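You operate a simulated robot arm through the tools that you are given. There is no shell and no other tool.

You run a simulated robot arm. Do the job below in one go: nothing can be reset, and whatever is moved stays where it is left.

## Task
Strap the short load over two edge guards until the window shows green.

The check looks at the end state, three seconds after you hand in, the way a careful person would. Anything else that was tipped, shoved, dropped, spilled or broken makes it a failure.

## Robot
A 6-joint arm with a two-finger gripper, fixed in place. Base frame: the origin is on the floor under the middle of its stand, x ahead of it, y to its left, z up; the work surface is at about z = 0.42. Units: m, degrees, N and s.
It reaches about 1.637 m from its shoulder. Its first joint turns from -166.0 to 166.0 degrees. Payload 3.43 kg.
The tool frame sits at the grasp point between the pads (the TCP): z along the fingers, y along the line on which they close. The tips reach 0.02 m beyond it. The gripper opens to 0.19 m; its body begins 0.248 m behind the TCP.
Orientation is that of the tool frame in the base frame, as a unit quaternion [x, y, z, w]. With the fingers straight down and closing along the base's y, the tool's x points along the base's -x, its y along +y and its z along -z.

## Interface
- The arm moves only by the tool step_arm. Its argument "moves" is a list of rows, each an object of numbers (a shift or turn left out is 0, a gripper value left out holds the last): "fingers": the finger opening in m, from 0 to 0.19; "x", "y", "z": the shift along the base's x, y, z in m; "rx", "ry", "rz": the turn, a rotation vector about the base's x, y, z in degrees. In form: [{"fingers": .., "x": .., "y": .., "z": .., "rx": .., "ry": .., "rz": ..}, ...]. A call has 1 to 20 rows; each row is the pose to reach, as a shift and turn from the pose commanded when the call began. Rows are played at 5 a second. More than 0.05 m and 8.6 degrees between two rows, or a gripper value outside its range, and nothing of the call is played. A pose out of reach is approached as far as the arm can. The call stops where the force on the tool passes 90 N (or 10 N more than at its start, if that is more) or the arm is blocked; 0.2 s more then pass. The fingers move at their own pace (about 0.045 m/s each) and stop on an object; they squeeze with about 23 N. The grip force told is the motor's: it shows also when the fingers shut on nothing. Time passes only in rows, and 0.2 s behind the last, so rows that repeat a pose let the fingers close. The reply holds the time, the measured pose of the TCP, the force on the tool along the base axes, the opening and the grip force, in the units named above and with some noise, with the torque about the TCP (base axes, N m) and any sound that the robot's microphone picked up, and new pictures: "pictures" is both (left out), scene, wrist or none.
- Cameras (640 x 400 px; columns grow to the right, rows downward): "scene" is fixed at [0.399, 0.4976, 1.2978]; the picture's right is [-0.36, -0.93, 0.00], its down [-0.73, 0.28, -0.62] and it looks along [0.58, -0.22, -0.78] (base axes); focal length 254 px, centre (320, 200). "wrist" rides on the gripper at [0.07, -0.008, -0.288] in the tool frame; the picture's right is [0.12, 0.99, 0.00], its down [-0.96, 0.11, -0.25] and it looks along [-0.25, 0.03, 0.97] (tool axes); focal length 261 px, centre (320, 200). There is no depth. A picture from a camera that has moved, and an enlarged one, comes with that camera's place and axes in the base frame and with its lens.
- slide_trunk(by): slides the trunk up (or, below 0, down) by that many m; the arm rides with it, the base frame stays. It gives what a move gives, with no picture.
- close_up(camera, box): a new picture of the part [left, top, right, bottom] of that camera's present view, enlarged. It takes no simulated time.
- hand_in(): hands the job in; it is judged then, once.

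Nothing tells you positions but the pictures and the camera data. Unless the task says otherwise, let go and move clear before handing in.

The tools are called after ">>>" as name(argument=value, ...) on one line, values as JSON. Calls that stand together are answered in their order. step_arm: Moves the arm, as the interface text tells. Its arguments: {"type":"object","properties":{"moves":{"type":"array","items":{"type":"object","properties":{"fingers":{"type":"number"},"x":{"type":"number"},"y":{"type":"number"},"z":{"type":"number"},"rx":{"type":"number"},"ry":{"type":"number"},"rz":{"type":"number"}}}},"pictures":{"type":"string","enum":["both","scene","wrist","none"]}},"required":["moves"]} The other tools are called the same way: slide_trunk (by) moves the trunk up or down; close_up (camera, box) takes an enlarged picture of a part of a camera's view; hand_in () hands the job in.

At the start:

```text
t: 0.0
eef_pos: [0.6616, 0.1272, 1.0244]
tool_rot: [0.0, 1.0, 0.0, -0.001]
ft_force: [-0.3, 0.5, -0.3]
wrist_torque: [0.03, 0.0, -0.03]
gripper_width: 0.19
grip_force: 0.0
trunk travel left (down, up): [-0.15, 0.09]
```

scene: 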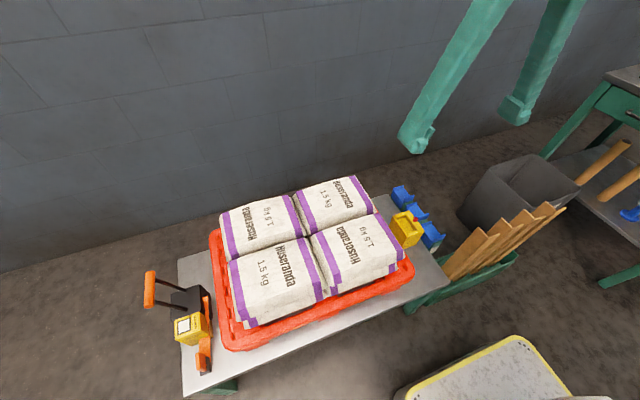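
wrist: 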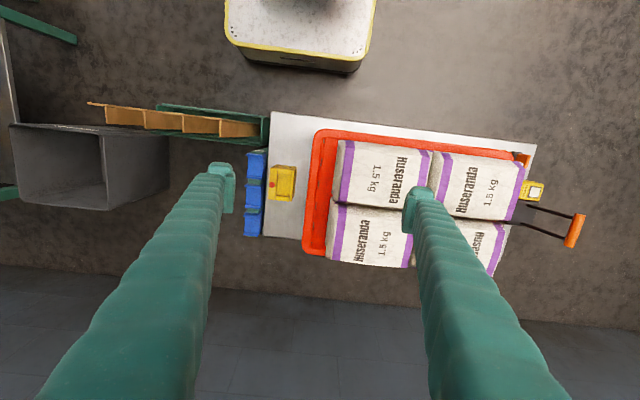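

I see a bench with a red tray carrying four sacks, a ratchet/tensioner tool with a window at the left end, a yellow thing and blue things at the right, and brown angle boards (edge guards) in a green rack. I'll look closer before moving.

>>> close_up(camera="scene", box=[120, 240, 280, 400])

>>> close_up(camera="scene", box=[360, 170, 580, 310])

>>> close_up(camera="wrist", box=[440, 120, 600, 280])

>>> close_up(camera="wrist", box=[80, 80, 340, 260])

>>> close_up(camera="scene", box=[200, 160, 440, 360])

>>> close_up(camera="scene", box=[440, 40, 640, 300])

```text
2.50 times, centred on (200, 320) of scene
camera zoom: at [0.399, 0.4976, 1.2978], right [-0.36, -0.93, 0.0], down [-0.73, 0.28, -0.62], along [0.58, -0.22, -0.78], focal length 636 px, centre (620, -100)
```

zoom: 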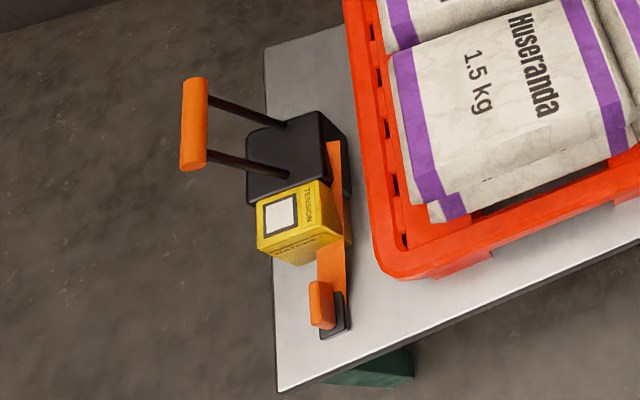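

```text
2.86 times, centred on (470, 240) of scene
camera zoom: at [0.399, 0.4976, 1.2978], right [-0.36, -0.93, 0.0], down [-0.73, 0.28, -0.62], along [0.58, -0.22, -0.78], focal length 727 px, centre (-109, 86)
```

zoom: 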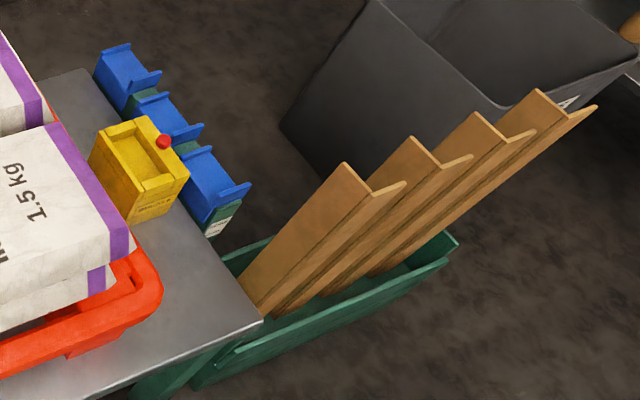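

```text
2.50 times, centred on (520, 200) of wrist
camera zoom: at [0.5909, 0.1182, 1.3134], right [-0.12, 0.99, 0.0], down [0.96, 0.11, 0.25], along [0.25, 0.03, -0.97], focal length 652 px, centre (-180, 200)
```

zoom: 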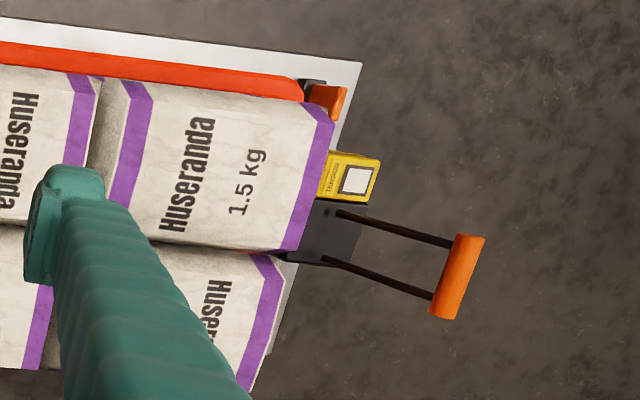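

```text
2.22 times, centred on (210, 170) of wrist
camera zoom: at [0.5909, 0.1182, 1.3134], right [-0.12, 0.99, 0.0], down [0.96, 0.11, 0.25], along [0.25, 0.03, -0.97], focal length 579 px, centre (564, 267)
```

zoom: 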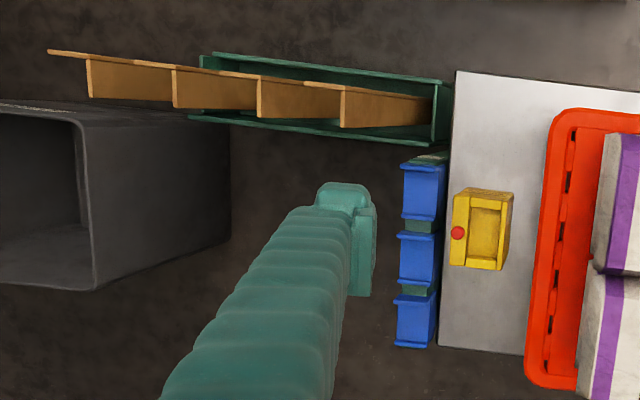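

```text
2.00 times, centred on (320, 260) of scene
camera zoom: at [0.399, 0.4976, 1.2978], right [-0.36, -0.93, 0.0], down [-0.73, 0.28, -0.62], along [0.58, -0.22, -0.78], focal length 509 px, centre (320, 80)
```

zoom: 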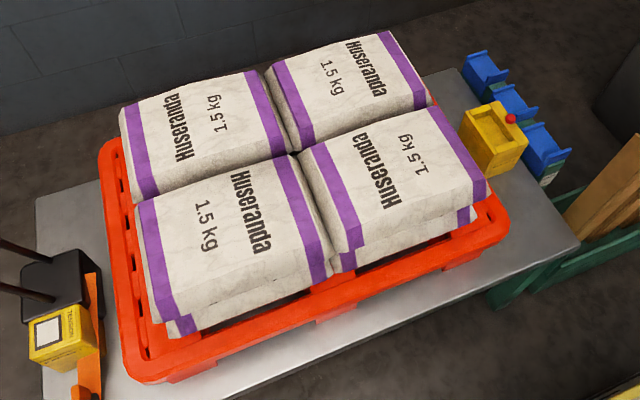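

```text
1.54 times, centred on (540, 170) of scene
camera zoom: at [0.399, 0.4976, 1.2978], right [-0.36, -0.93, 0.0], down [-0.73, 0.28, -0.62], along [0.58, -0.22, -0.78], focal length 391 px, centre (-18, 246)
```

zoom: 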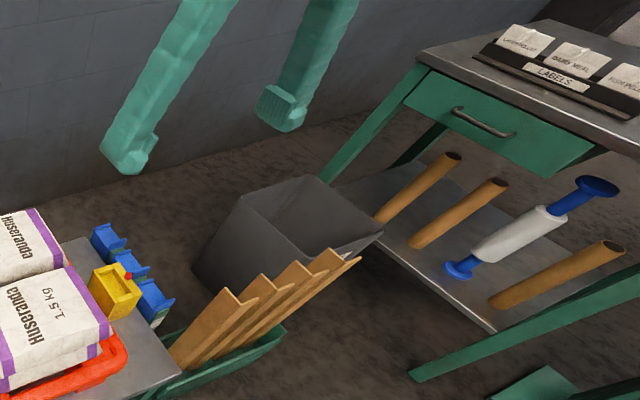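

The bench spans roughly x 0.54–0.98, y −0.05–0.85. The tensioner (black body, yellow window, lever) is at the left end, and a yellow piece with a red knob plus three blue U-shaped pieces are at the right end. I'll move the wrist camera over the right end to see these better.

>>> step_arm(moves=[{"y": -0.05}, {"y": -0.1}, {"y": -0.14, "x": -0.03, "z": -0.03}, {"y": -0.14, "x": -0.07, "z": -0.06}, {"y": -0.14, "x": -0.11, "z": -0.09}, {"y": -0.14, "x": -0.15, "z": -0.12}], pictures="both")

```text
refused: row 3 steps farther than a row can; nothing moved
```

The row step was too big. I'll repeat it with smaller steps toward the right end of the bench.

>>> step_arm(moves=[{"y": -0.045}, {"y": -0.09}, {"y": -0.14}, {"y": -0.14, "x": -0.03, "z": -0.03}, {"y": -0.14, "x": -0.06, "z": -0.06}, {"y": -0.14, "x": -0.09, "z": -0.09}, {"y": -0.14, "x": -0.12, "z": -0.12}], pictures="both")

```text
t: 1.6
eef_pos: [0.5423, -0.0139, 0.9045]
tool_rot: [0.001, 1.0, 0.0, 0.001]
ft_force: [-0.2, -0.8, -0.8]
wrist_torque: [0.02, 0.11, -0.02]
gripper_width: 0.1899
grip_force: 0.0
trunk travel left (down, up): [-0.15, 0.09]
camera wrist: at [0.4705, -0.0221, 1.1929], right [-0.12, 0.99, 0.0], down [0.96, 0.11, 0.25], along [0.25, 0.03, -0.97], focal length 261 px, centre (320, 200)
```

scene: 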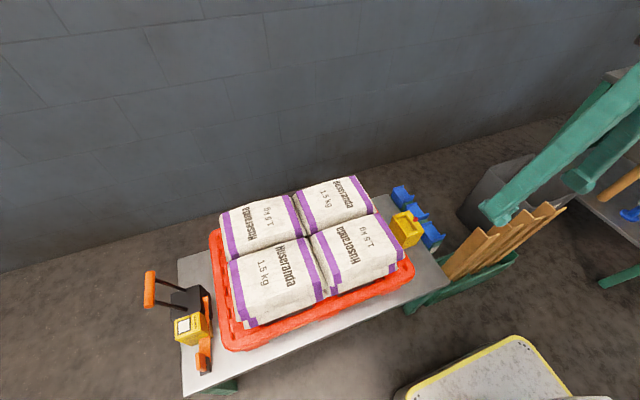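
wrist: 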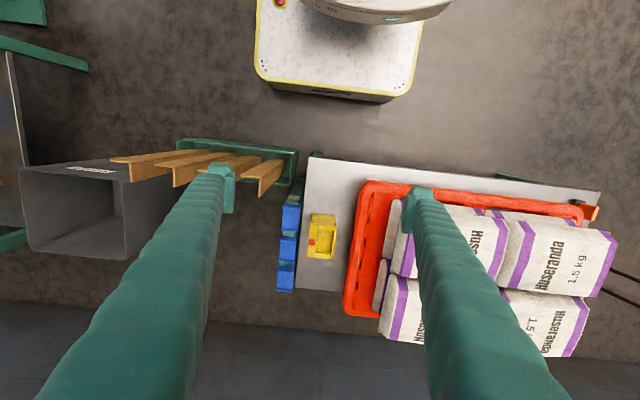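

>>> close_up(camera="wrist", box=[240, 140, 400, 320])

>>> close_up(camera="wrist", box=[90, 120, 310, 260])

>>> close_up(camera="scene", box=[375, 175, 455, 265])

>>> close_up(camera="scene", box=[140, 260, 220, 390])

```text
2.22 times, centred on (320, 230) of wrist
camera zoom: at [0.4705, -0.0221, 1.1929], right [-0.12, 0.99, 0.0], down [0.96, 0.11, 0.25], along [0.25, 0.03, -0.97], focal length 579 px, centre (320, 133)
```

zoom: 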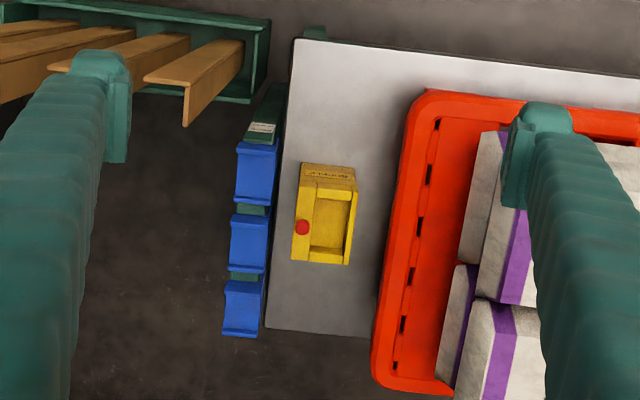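

```text
2.86 times, centred on (200, 190) of wrist
camera zoom: at [0.4705, -0.0221, 1.1929], right [-0.12, 0.99, 0.0], down [0.96, 0.11, 0.25], along [0.25, 0.03, -0.97], focal length 745 px, centre (663, 229)
```

zoom: 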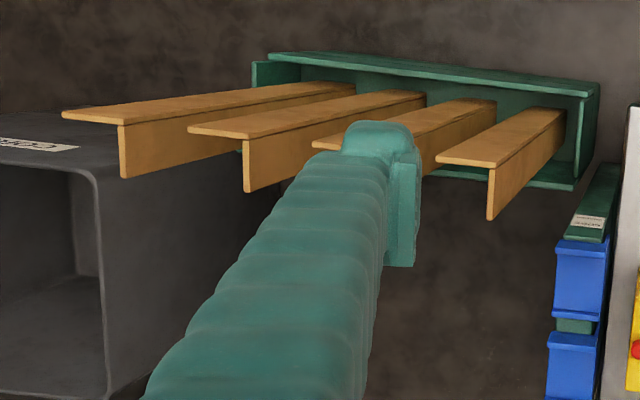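

```text
4.44 times, centred on (415, 220) of scene
camera zoom: at [0.399, 0.4976, 1.2978], right [-0.36, -0.93, 0.0], down [-0.73, 0.28, -0.62], along [0.58, -0.22, -0.78], focal length 1131 px, centre (-102, 111)
```

zoom: 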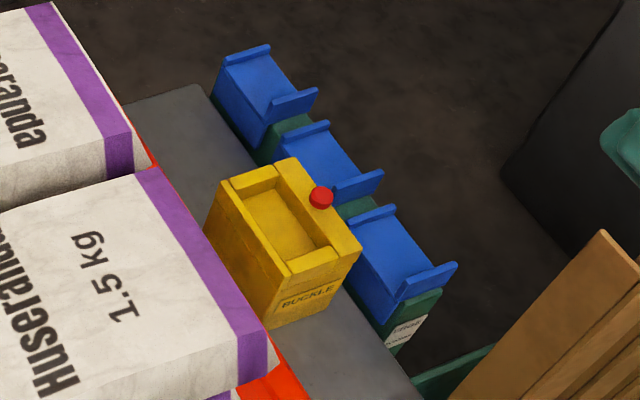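

```text
3.08 times, centred on (180, 325) of scene
camera zoom: at [0.399, 0.4976, 1.2978], right [-0.36, -0.93, 0.0], down [-0.73, 0.28, -0.62], along [0.58, -0.22, -0.78], focal length 783 px, centre (751, -185)
```

zoom: 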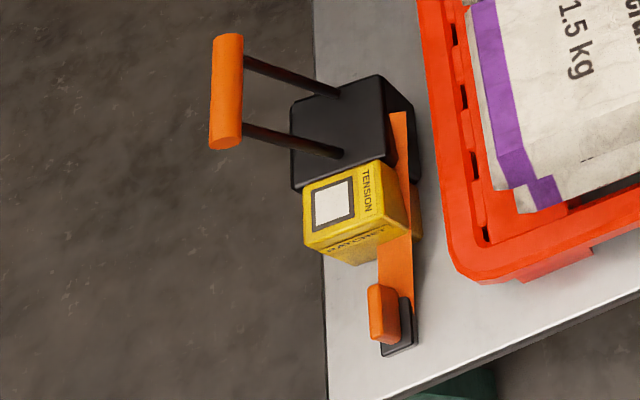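

>>> close_up(camera="scene", box=[415, 230, 445, 260])

>>> close_up(camera="wrist", box=[270, 160, 320, 200])

>>> close_up(camera="wrist", box=[265, 190, 345, 300])

>>> close_up(camera="wrist", box=[0, 130, 140, 260])

>>> close_up(camera="wrist", box=[240, 0, 470, 110])

>>> close_up(camera="scene", box=[160, 270, 230, 340])

```text
13.33 times, centred on (430, 245) of scene
camera zoom: at [0.399, 0.4976, 1.2978], right [-0.36, -0.93, 0.0], down [-0.73, 0.28, -0.62], along [0.58, -0.22, -0.78], focal length 3392 px, centre (-1147, -400)
```

zoom: 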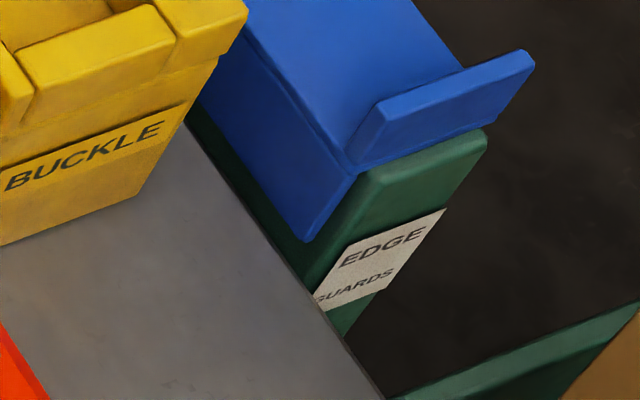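

```text
10.00 times, centred on (295, 180) of wrist
camera zoom: at [0.4705, -0.0221, 1.1929], right [-0.12, 0.99, 0.0], down [0.96, 0.11, 0.25], along [0.25, 0.03, -0.97], focal length 2606 px, centre (570, 400)
```

zoom: 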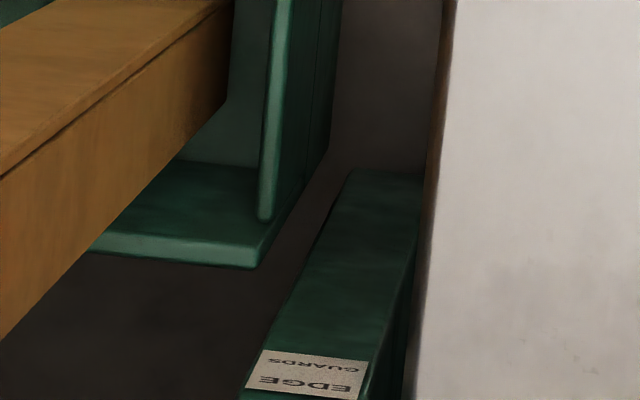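

```text
3.64 times, centred on (305, 245) of wrist
camera zoom: at [0.4705, -0.0221, 1.1929], right [-0.12, 0.99, 0.0], down [0.96, 0.11, 0.25], along [0.25, 0.03, -0.97], focal length 948 px, centre (374, 36)
```

zoom: 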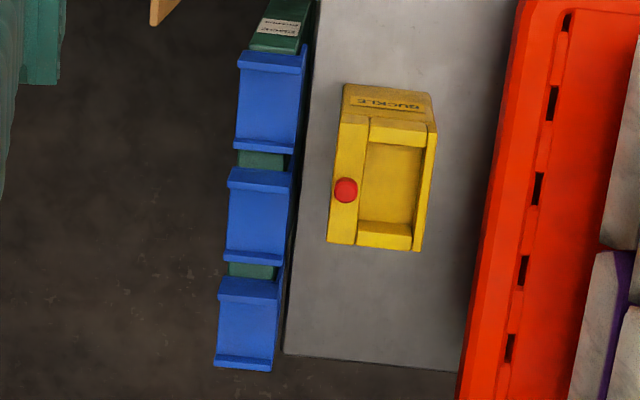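

```text
3.08 times, centred on (70, 195) of wrist
camera zoom: at [0.4705, -0.0221, 1.1929], right [-0.12, 0.99, 0.0], down [0.96, 0.11, 0.25], along [0.25, 0.03, -0.97], focal length 802 px, centre (1089, 215)
```

zoom: 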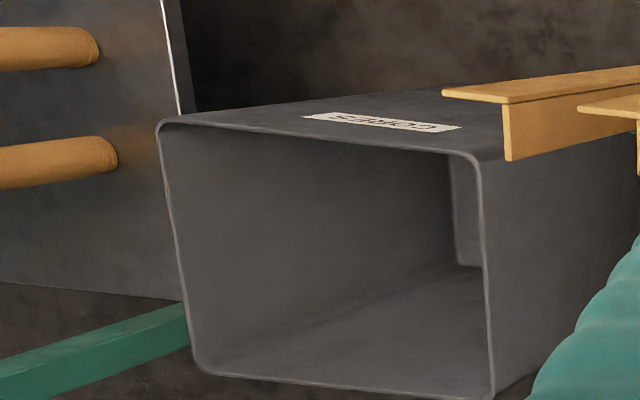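

```text
2.78 times, centred on (355, 55) of wrist
camera zoom: at [0.4705, -0.0221, 1.1929], right [-0.12, 0.99, 0.0], down [0.96, 0.11, 0.25], along [0.25, 0.03, -0.97], focal length 725 px, centre (223, 604)
```

zoom: 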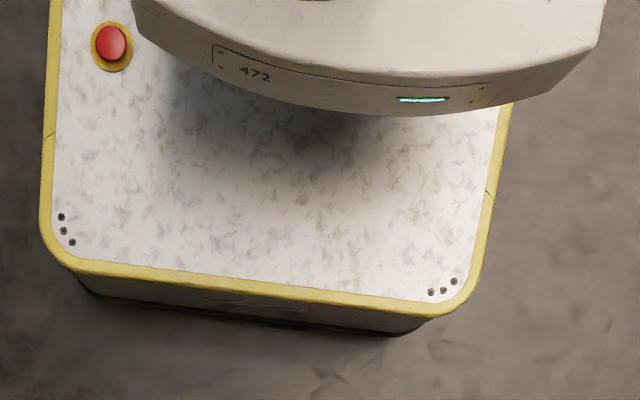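

```text
5.71 times, centred on (195, 305) of scene
camera zoom: at [0.399, 0.4976, 1.2978], right [-0.36, -0.93, 0.0], down [-0.73, 0.28, -0.62], along [0.58, -0.22, -0.78], focal length 1454 px, centre (1034, -400)
```

zoom: 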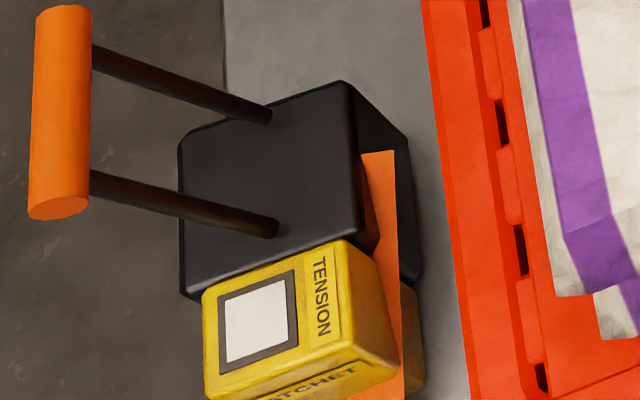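

The blue pieces are labelled "EDGE GUARDS", the yellow pocket is "BUCKLE", and the "RATCHET" has a "TENSION" window. The strap tongue with its orange tab lies by the ratchet. I'll survey the load and the ratchet from above next.

>>> step_arm(moves=[{"y": 0.045, "x": 0.015}, {"y": 0.09, "x": 0.03}, {"y": 0.135, "x": 0.045}, {"y": 0.18, "x": 0.06}, {"y": 0.225, "x": 0.075}, {"y": 0.27, "x": 0.09}, {"y": 0.315, "x": 0.1}, {"y": 0.36, "x": 0.1}, {"y": 0.4, "x": 0.1}], pictures="both")

```text
t: 3.6
eef_pos: [0.6427, 0.387, 0.9047]
tool_rot: [0.0, 1.0, 0.001, 0.0]
ft_force: [0.1, -1.1, 0.8]
wrist_torque: [0.18, 0.0, 0.02]
gripper_width: 0.19
grip_force: 0.0
trunk travel left (down, up): [-0.15, 0.09]
camera wrist: at [0.5711, 0.3784, 1.1944], right [-0.12, 0.99, 0.0], down [0.96, 0.11, 0.25], along [0.25, 0.03, -0.97], focal length 261 px, centre (320, 200)
```

scene: 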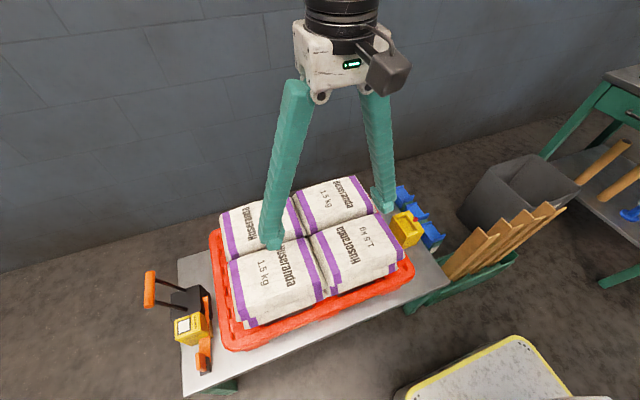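
wrist: 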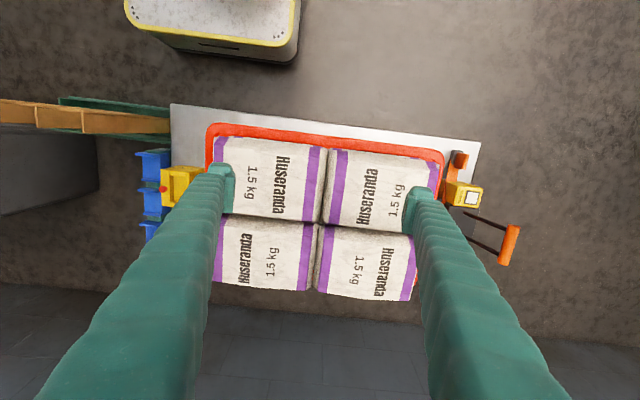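

>>> close_up(camera="wrist", box=[190, 110, 350, 310])

>>> close_up(camera="wrist", box=[310, 110, 530, 310])

>>> close_up(camera="scene", box=[240, 0, 420, 260])

>>> close_up(camera="wrist", box=[430, 130, 530, 280])

```text
2.00 times, centred on (270, 210) of wrist
camera zoom: at [0.5711, 0.3784, 1.1944], right [-0.12, 0.99, 0.0], down [0.96, 0.11, 0.25], along [0.25, 0.03, -0.97], focal length 521 px, centre (420, 180)
```

zoom: 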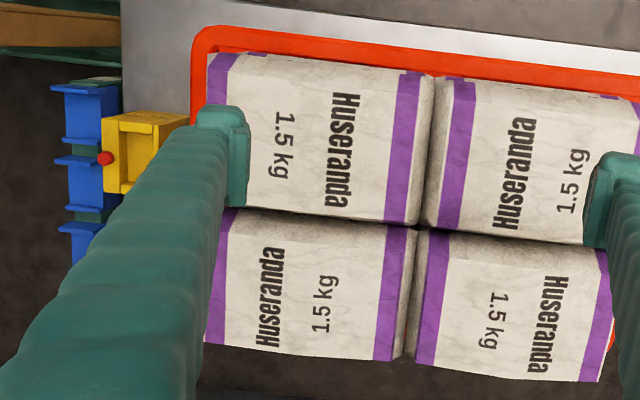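

```text
2.00 times, centred on (420, 210) of wrist
camera zoom: at [0.5711, 0.3784, 1.1944], right [-0.12, 0.99, 0.0], down [0.96, 0.11, 0.25], along [0.25, 0.03, -0.97], focal length 521 px, centre (120, 180)
```

zoom: 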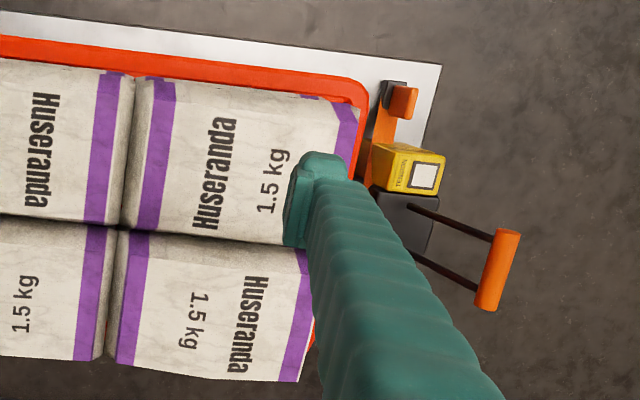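

```text
1.54 times, centred on (330, 130) of scene
camera zoom: at [0.399, 0.4976, 1.2978], right [-0.36, -0.93, 0.0], down [-0.73, 0.28, -0.62], along [0.58, -0.22, -0.78], focal length 391 px, centre (305, 308)
```

zoom: 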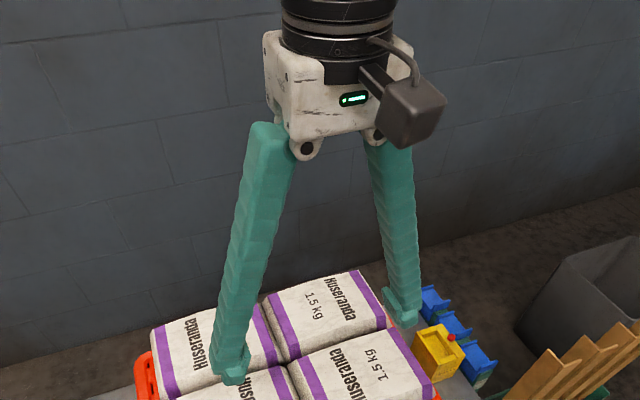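

```text
2.67 times, centred on (480, 205) of wrist
camera zoom: at [0.5711, 0.3784, 1.1944], right [-0.12, 0.99, 0.0], down [0.96, 0.11, 0.25], along [0.25, 0.03, -0.97], focal length 695 px, centre (-107, 187)
```

zoom: 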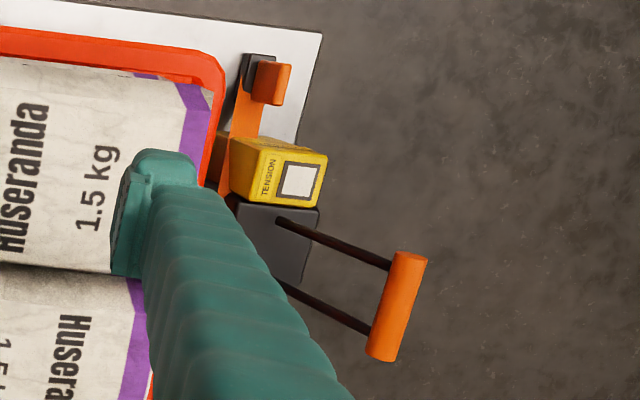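

The load top is at about z 0.70, x 0.60–0.905, y 0.185–0.61, and the strap line is near x≈0.76. I'll move over the left end for a closer look at the tongue and ratchet.

>>> step_arm(moves=[{"y": 0.045, "x": -0.015}, {"y": 0.09, "x": -0.03}, {"y": 0.135, "x": -0.045}, {"y": 0.18, "x": -0.06}, {"y": 0.225, "x": -0.075}, {"y": 0.255, "x": -0.09, "z": -0.03}, {"y": 0.26, "x": -0.1, "z": -0.07}, {"y": 0.26, "x": -0.11, "z": -0.11}, {"y": 0.26, "x": -0.12, "z": -0.15}], pictures="both")

>>> close_up(camera="wrist", box=[220, 40, 480, 300])

```text
t: 5.6
eef_pos: [0.5203, 0.6489, 0.7546]
tool_rot: [0.0, 1.0, 0.0, 0.0]
ft_force: [-0.3, -0.1, -0.5]
wrist_torque: [0.04, -0.05, -0.03]
gripper_width: 0.1902
grip_force: 0.0
trunk travel left (down, up): [-0.15, 0.09]
camera wrist: at [0.4505, 0.6394, 1.0429], right [-0.12, 0.99, 0.0], down [0.96, 0.11, 0.25], along [0.25, 0.03, -0.97], focal length 261 px, centre (320, 200)
```

scene: 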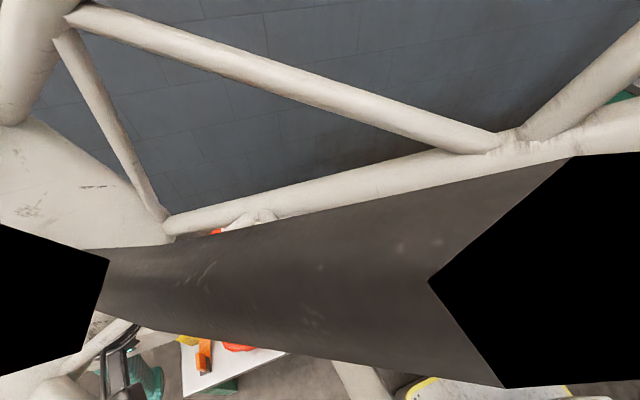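
wrist: 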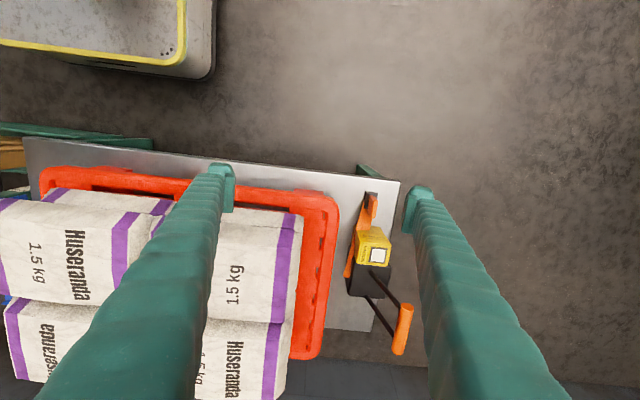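

```text
1.54 times, centred on (350, 170) of wrist
camera zoom: at [0.4505, 0.6394, 1.0429], right [-0.12, 0.99, 0.0], down [0.96, 0.11, 0.25], along [0.25, 0.03, -0.97], focal length 401 px, centre (274, 246)
```

zoom: 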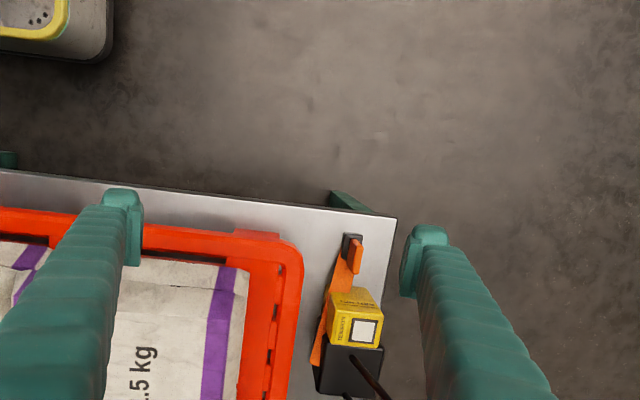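

>>> close_up(camera="wrist", box=[325, 180, 425, 280])

>>> close_up(camera="wrist", box=[325, 260, 425, 360])

```text
4.00 times, centred on (375, 230) of wrist
camera zoom: at [0.4505, 0.6394, 1.0429], right [-0.12, 0.99, 0.0], down [0.96, 0.11, 0.25], along [0.25, 0.03, -0.97], focal length 1043 px, centre (100, 80)
```

zoom: 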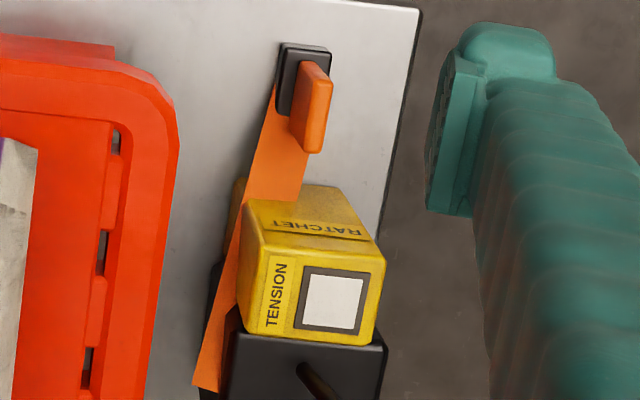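

```text
4.00 times, centred on (375, 310) of wrist
camera zoom: at [0.4505, 0.6394, 1.0429], right [-0.12, 0.99, 0.0], down [0.96, 0.11, 0.25], along [0.25, 0.03, -0.97], focal length 1043 px, centre (100, -240)
```

zoom: 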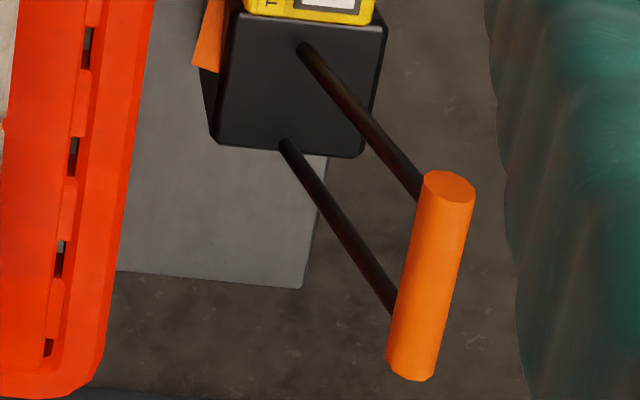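

The strap tongue (black block with an upright orange tab) sits at about (0.605, 0.783, 0.45), and the ratchet body is near (0.76, 0.787). I'll raise, turn the gripper −90° so the fingers close along x, and go over the blue guards.

>>> step_arm(moves=[{"z": 0.045}, {"z": 0.09}, {"z": 0.1, "y": -0.04}, {"z": 0.1, "x": 0.0133, "y": -0.086, "rz": -6}, {"z": 0.1, "x": 0.0266, "y": -0.132, "rz": -12}, {"z": 0.1, "x": 0.04, "y": -0.178, "rz": -18}, {"z": 0.1, "x": 0.0533, "y": -0.224, "rz": -24}, {"z": 0.1, "x": 0.0666, "y": -0.27, "rz": -30}, {"z": 0.1, "x": 0.08, "y": -0.316, "rz": -36}, {"z": 0.1, "x": 0.0933, "y": -0.362, "rz": -42}, {"z": 0.1, "x": 0.1066, "y": -0.408, "rz": -48}, {"z": 0.1, "x": 0.12, "y": -0.454, "rz": -54}, {"z": 0.1, "x": 0.1333, "y": -0.5, "rz": -60}, {"z": 0.1, "x": 0.1466, "y": -0.546, "rz": -66}, {"z": 0.1, "x": 0.16, "y": -0.592, "rz": -72}, {"z": 0.1, "x": 0.1733, "y": -0.638, "rz": -78}, {"z": 0.1, "x": 0.1866, "y": -0.684, "rz": -84}, {"z": 0.1, "x": 0.2, "y": -0.73, "rz": -90}], pictures="both")

```text
t: 9.4
eef_pos: [0.7226, -0.0839, 0.8553]
tool_rot: [0.708, 0.706, -0.001, 0.0]
ft_force: [-0.2, 0.0, 0.3]
wrist_torque: [-0.14, -0.04, 0.01]
gripper_width: 0.1904
grip_force: 0.1
trunk travel left (down, up): [-0.15, 0.09]
camera wrist: at [0.7132, -0.0135, 1.1441], right [0.99, 0.12, 0.0], down [0.11, -0.96, 0.25], along [0.03, -0.25, -0.97], focal length 261 px, centre (320, 200)
```

scene: 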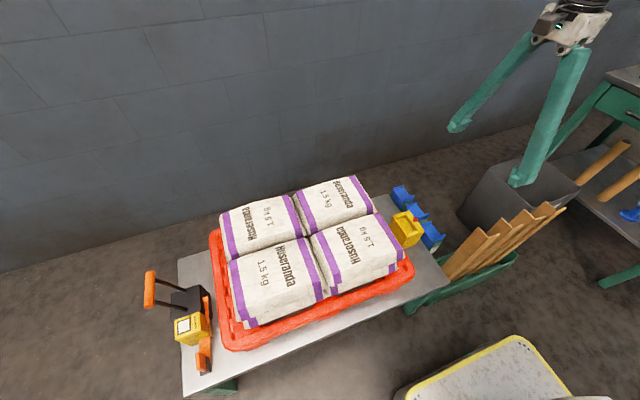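
wrist: 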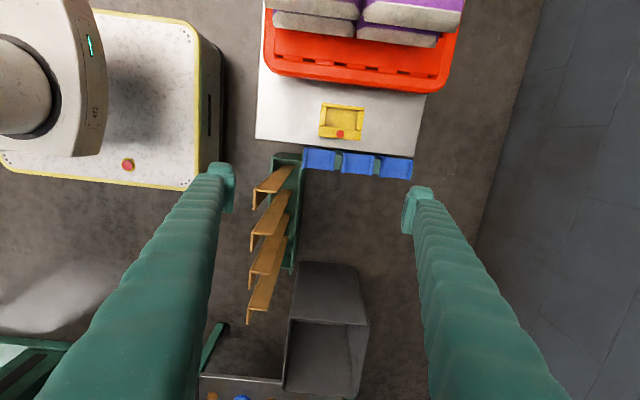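

>>> close_up(camera="scene", box=[440, 90, 550, 200])

>>> close_up(camera="wrist", box=[240, 90, 440, 230])

>>> close_up(camera="wrist", box=[290, 135, 430, 195])

```text
3.64 times, centred on (495, 145) of scene
camera zoom: at [0.399, 0.4976, 1.2978], right [-0.36, -0.93, 0.0], down [-0.73, 0.28, -0.62], along [0.58, -0.22, -0.78], focal length 925 px, centre (-316, 400)
```

zoom: 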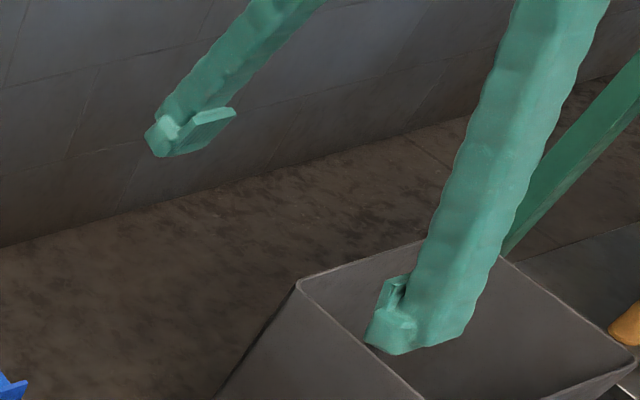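

```text
2.86 times, centred on (340, 160) of wrist
camera zoom: at [0.7132, -0.0135, 1.1441], right [0.99, 0.12, 0.0], down [0.11, -0.96, 0.25], along [0.03, -0.25, -0.97], focal length 745 px, centre (263, 314)
```

zoom: 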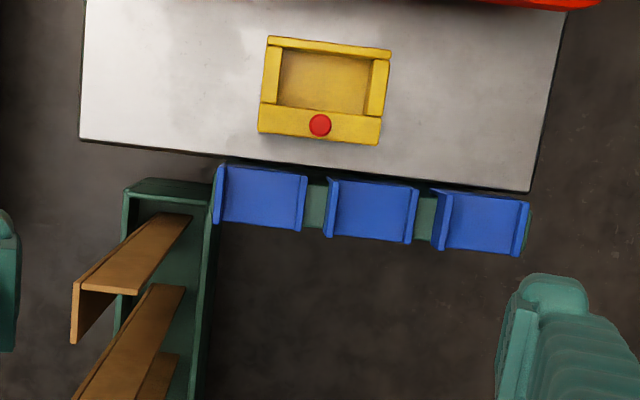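

```text
4.57 times, centred on (360, 165) of wrist
camera zoom: at [0.7132, -0.0135, 1.1441], right [0.99, 0.12, 0.0], down [0.11, -0.96, 0.25], along [0.03, -0.25, -0.97], focal length 1192 px, centre (137, 360)
```

zoom: 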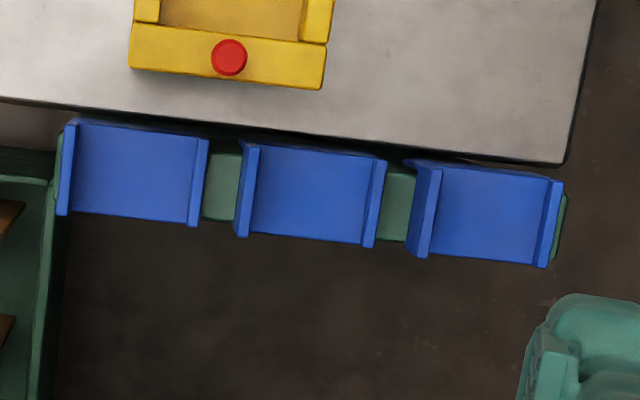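

The two guards farther from the boards (B at x≈0.82 and C at x≈0.92, y≈−0.078, plate z≈0.475, lip top ≈0.49) are easiest to reach. I plan to grip guard C by its far (+x) lip, with the fingers closing along x, so I'll move above it with a small opening to check.

>>> step_arm(moves=[{"x": 0.046, "fingers": 0.04}, {"x": 0.092}, {"x": 0.138}, {"x": 0.184}, {"x": 0.231, "y": 0.006}, {"x": 0.231, "y": 0.006, "z": -0.05}, {"x": 0.231, "y": 0.006, "z": -0.1}, {"x": 0.231, "y": 0.006, "z": -0.15}, {"x": 0.231, "y": 0.006, "z": -0.2}, {"x": 0.231, "y": 0.006, "z": -0.24}], pictures="both")

>>> close_up(camera="wrist", box=[220, 120, 420, 260])

```text
t: 11.6
eef_pos: [0.9529, -0.0777, 0.6147]
tool_rot: [0.707, 0.707, 0.0, -0.001]
ft_force: [0.6, -0.2, 0.7]
wrist_torque: [0.01, -0.08, 0.01]
gripper_width: 0.0401
grip_force: 0.1
trunk travel left (down, up): [-0.15, 0.09]
camera wrist: at [0.9442, -0.0069, 0.9037], right [0.99, 0.12, 0.0], down [0.11, -0.96, 0.25], along [0.03, -0.25, -0.97], focal length 261 px, centre (320, 200)
```

scene: 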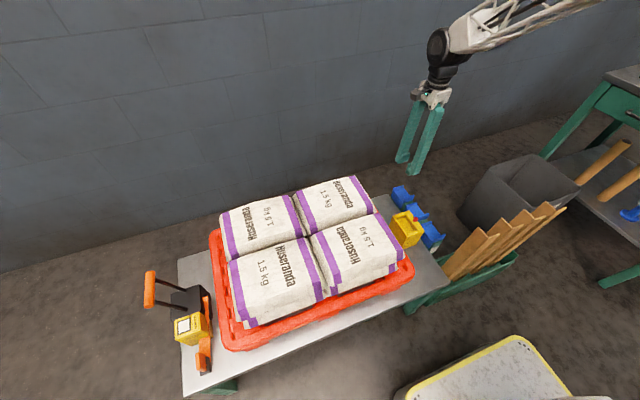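
wrist: 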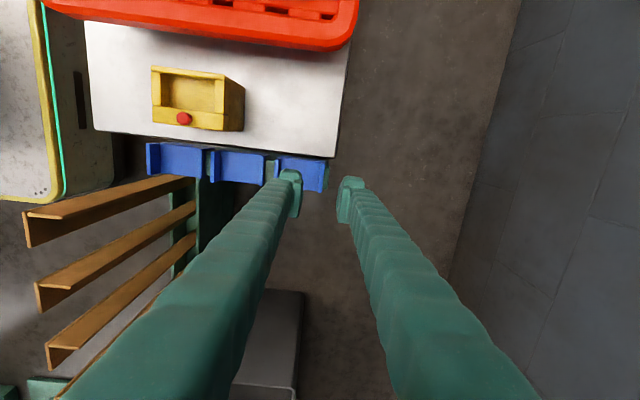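

```text
2.86 times, centred on (320, 190) of wrist
camera zoom: at [0.9442, -0.0069, 0.9037], right [0.99, 0.12, 0.0], down [0.11, -0.96, 0.25], along [0.03, -0.25, -0.97], focal length 745 px, centre (320, 229)
```

zoom: 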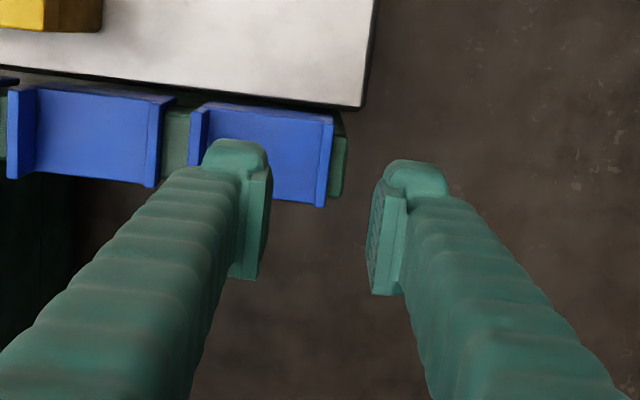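

The far lip of guard C is at about x=0.9546, y=−0.076, and the fingertips straddle it cleanly. I'll lower to just above the plate and check.

>>> step_arm(moves=[{"x": 0.001, "z": -0.04}, {"x": 0.001, "z": -0.08}, {"x": 0.001, "z": -0.1}, {"x": 0.001, "z": -0.108}], pictures="both")

>>> close_up(camera="scene", box=[375, 130, 455, 230])

>>> close_up(camera="wrist", box=[240, 130, 400, 240])

```text
t: 12.6
eef_pos: [0.954, -0.0765, 0.5054]
tool_rot: [0.707, 0.707, 0.0, 0.0]
ft_force: [0.2, -0.2, 0.0]
wrist_torque: [0.0, 0.0, 0.0]
gripper_width: 0.0401
grip_force: 0.0
trunk travel left (down, up): [-0.15, 0.09]
camera wrist: at [0.9452, -0.0066, 0.7947], right [0.99, 0.12, 0.0], down [0.11, -0.96, 0.25], along [0.03, -0.25, -0.97], focal length 261 px, centre (320, 200)
```

scene: 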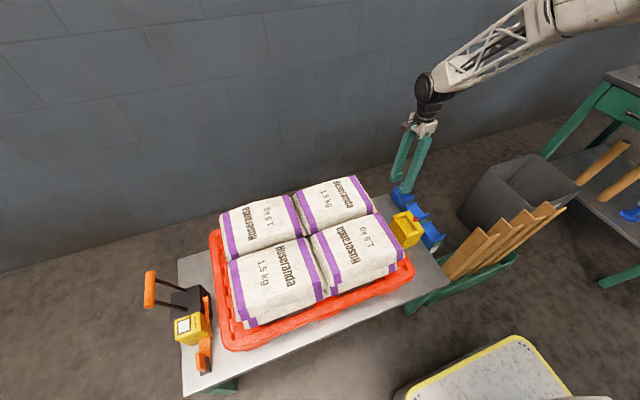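
wrist: 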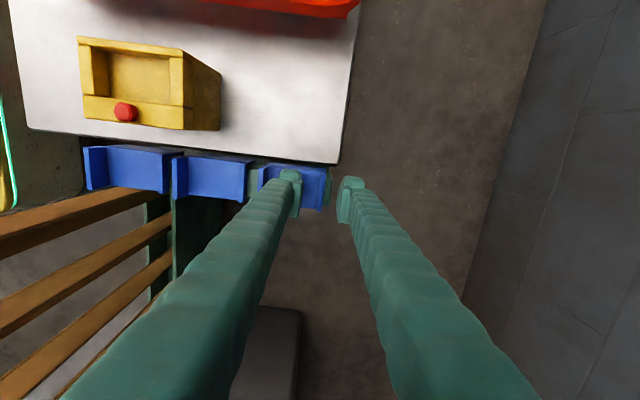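

```text
4.00 times, centred on (415, 180) of scene
camera zoom: at [0.399, 0.4976, 1.2978], right [-0.36, -0.93, 0.0], down [-0.73, 0.28, -0.62], along [0.58, -0.22, -0.78], focal length 1018 px, centre (-60, 280)
```

zoom: 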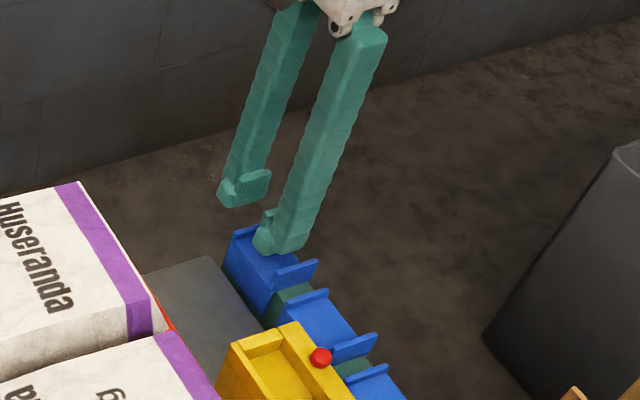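

```text
3.64 times, centred on (320, 185) of wrist
camera zoom: at [0.9452, -0.0066, 0.7947], right [0.99, 0.12, 0.0], down [0.11, -0.96, 0.25], along [0.03, -0.25, -0.97], focal length 948 px, centre (320, 254)
```

zoom: 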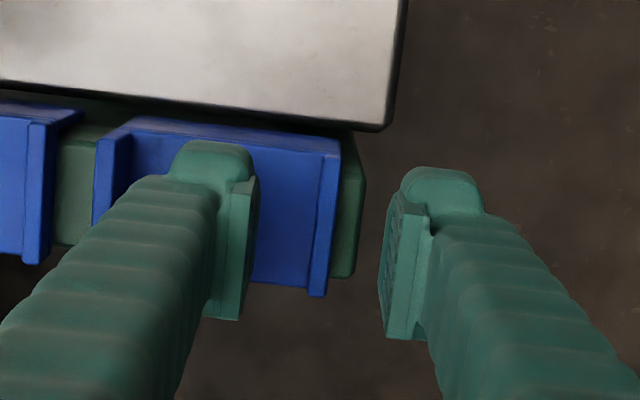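

>>> step_arm(moves=[{"z": -0.004}, {"z": -0.008}], pictures="none")

>>> close_up(camera="scene", box=[385, 160, 435, 210])

```text
t: 13.2
eef_pos: [0.9548, -0.0775, 0.4981]
tool_rot: [0.707, 0.707, 0.0, 0.001]
ft_force: [-0.2, -0.8, 0.1]
wrist_torque: [-0.02, 0.03, -0.02]
gripper_width: 0.04
grip_force: 0.0
trunk travel left (down, up): [-0.15, 0.09]
```

```text
8.00 times, centred on (410, 185) of scene
camera zoom: at [0.399, 0.4976, 1.2978], right [-0.36, -0.93, 0.0], down [-0.73, 0.28, -0.62], along [0.58, -0.22, -0.78], focal length 2036 px, centre (-400, 320)
```

zoom: 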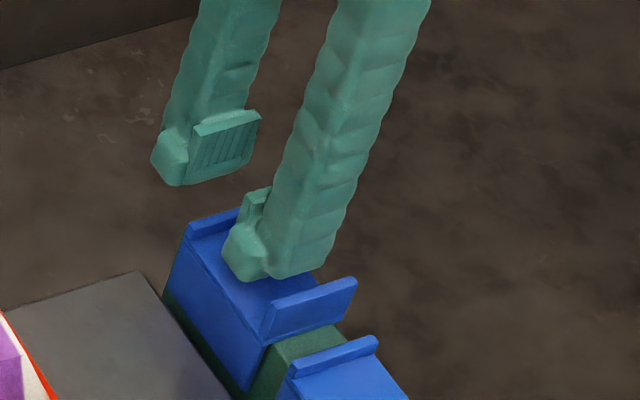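

>>> step_arm(moves=[{"z": -0.002}, {"z": -0.004}], pictures="none")

>>> close_up(camera="scene", box=[385, 160, 435, 210])

```text
t: 13.8
eef_pos: [0.9544, -0.0783, 0.4949]
tool_rot: [0.707, 0.708, 0.0, 0.0]
ft_force: [0.8, -0.4, 0.1]
wrist_torque: [0.01, 0.01, -0.02]
gripper_width: 0.0402
grip_force: 0.1
trunk travel left (down, up): [-0.15, 0.09]
```

```text
8.00 times, centred on (410, 185) of scene
camera zoom: at [0.399, 0.4976, 1.2978], right [-0.36, -0.93, 0.0], down [-0.73, 0.28, -0.62], along [0.58, -0.22, -0.78], focal length 2036 px, centre (-400, 320)
```

zoom: 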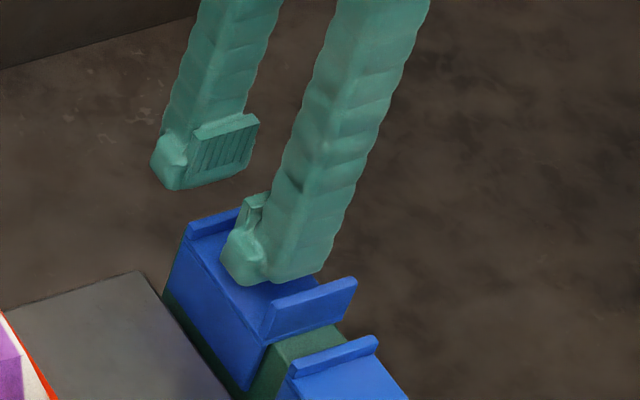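

The tips now overlap most of the lip, so I'll close on it.

>>> step_arm(moves=[{"fingers": 0.0}, {"fingers": 0.0}, {"fingers": 0.0}, {"fingers": 0.0}, {"fingers": 0.0}], pictures="wrist")

>>> close_up(camera="scene", box=[385, 160, 435, 210])

>>> close_up(camera="wrist", box=[240, 130, 400, 240])

```text
t: 15.0
eef_pos: [0.9544, -0.0773, 0.495]
tool_rot: [0.707, 0.707, 0.001, 0.0]
ft_force: [-0.6, -0.5, -0.1]
wrist_torque: [-0.01, -0.07, 0.02]
gripper_width: 0.0
grip_force: 23.0
trunk travel left (down, up): [-0.15, 0.09]
camera wrist: at [0.9451, -0.0073, 0.7831], right [0.99, 0.12, 0.0], down [0.11, -0.96, 0.25], along [0.03, -0.25, -0.97], focal length 261 px, centre (320, 200)
```

wrist: 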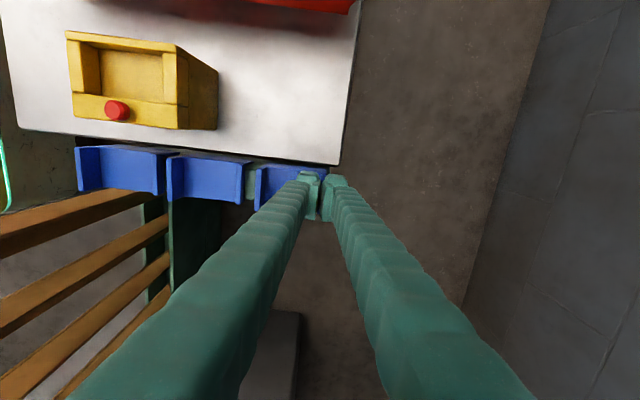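

```text
8.00 times, centred on (410, 185) of scene
camera zoom: at [0.399, 0.4976, 1.2978], right [-0.36, -0.93, 0.0], down [-0.73, 0.28, -0.62], along [0.58, -0.22, -0.78], focal length 2036 px, centre (-400, 320)
```

zoom: 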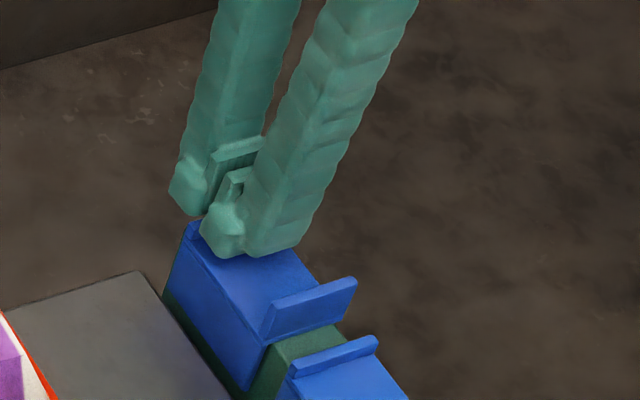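

```text
3.64 times, centred on (320, 185) of wrist
camera zoom: at [0.9451, -0.0073, 0.7831], right [0.99, 0.12, 0.0], down [0.11, -0.96, 0.25], along [0.03, -0.25, -0.97], focal length 948 px, centre (320, 254)
```

zoom: 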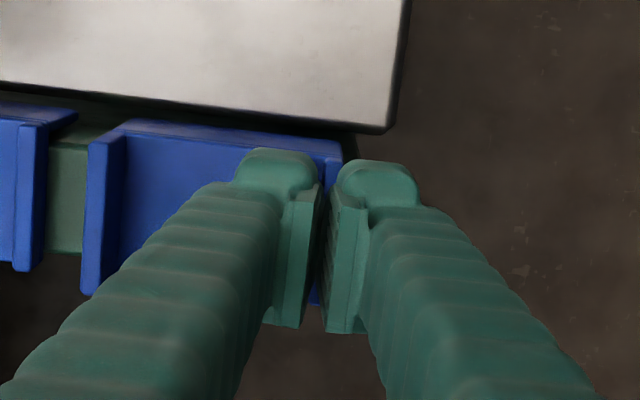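

The fingers shut fully, so the lip is lower than I estimated. I'll open again and lower in small steps, watching the force.

>>> step_arm(moves=[{"fingers": 0.036}, {"fingers": 0.036}, {"fingers": 0.036}, {"z": -0.003}, {"z": -0.006}], pictures="none")

>>> close_up(camera="scene", box=[385, 160, 435, 210])

>>> close_up(camera="wrist", box=[240, 130, 400, 240])

```text
t: 16.2
eef_pos: [0.9556, -0.0782, 0.4887]
tool_rot: [0.707, 0.707, 0.0, -0.001]
ft_force: [0.0, -0.2, 0.2]
wrist_torque: [-0.01, 0.02, -0.02]
gripper_width: 0.0359
grip_force: 0.0
trunk travel left (down, up): [-0.15, 0.09]
```

```text
8.00 times, centred on (410, 185) of scene
camera zoom: at [0.399, 0.4976, 1.2978], right [-0.36, -0.93, 0.0], down [-0.73, 0.28, -0.62], along [0.58, -0.22, -0.78], focal length 2036 px, centre (-400, 320)
```

zoom: 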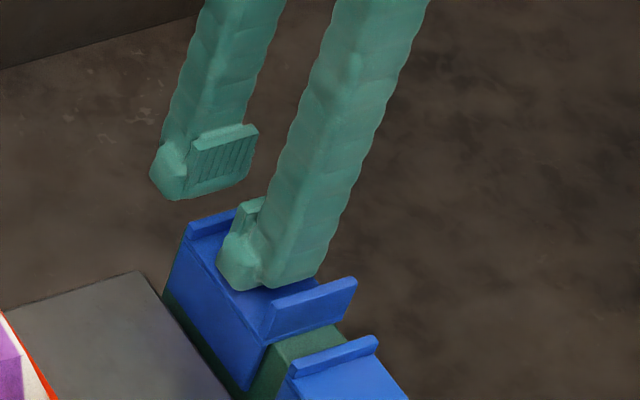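

```text
3.64 times, centred on (320, 185) of wrist
camera zoom: at [0.9448, -0.0074, 0.7771], right [0.99, 0.12, 0.0], down [0.11, -0.96, 0.25], along [0.03, -0.25, -0.97], focal length 948 px, centre (320, 254)
```

zoom: 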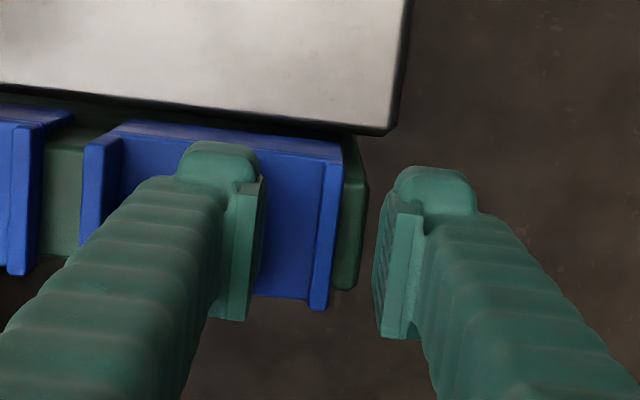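

>>> step_arm(moves=[{"z": -0.002}, {"z": -0.004}, {"z": -0.006}], pictures="none")

>>> close_up(camera="scene", box=[385, 160, 435, 210])

```text
t: 17.0
eef_pos: [0.9553, -0.0772, 0.485]
tool_rot: [0.708, 0.707, 0.001, 0.001]
ft_force: [-0.4, 0.2, 21.0]
wrist_torque: [0.02, 0.65, -0.01]
gripper_width: 0.0367
grip_force: 0.4
trunk travel left (down, up): [-0.15, 0.09]
```

```text
8.00 times, centred on (410, 185) of scene
camera zoom: at [0.399, 0.4976, 1.2978], right [-0.36, -0.93, 0.0], down [-0.73, 0.28, -0.62], along [0.58, -0.22, -0.78], focal length 2036 px, centre (-400, 320)
```

zoom: 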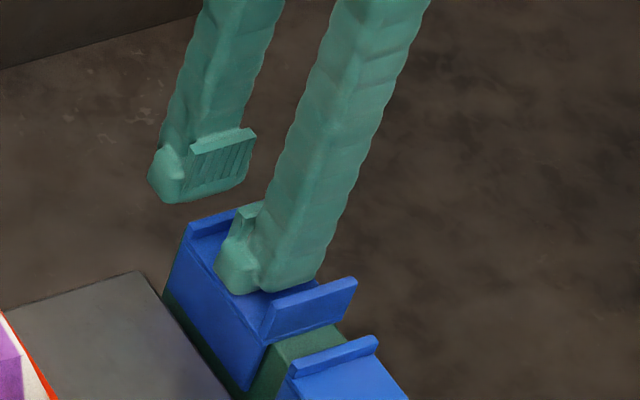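

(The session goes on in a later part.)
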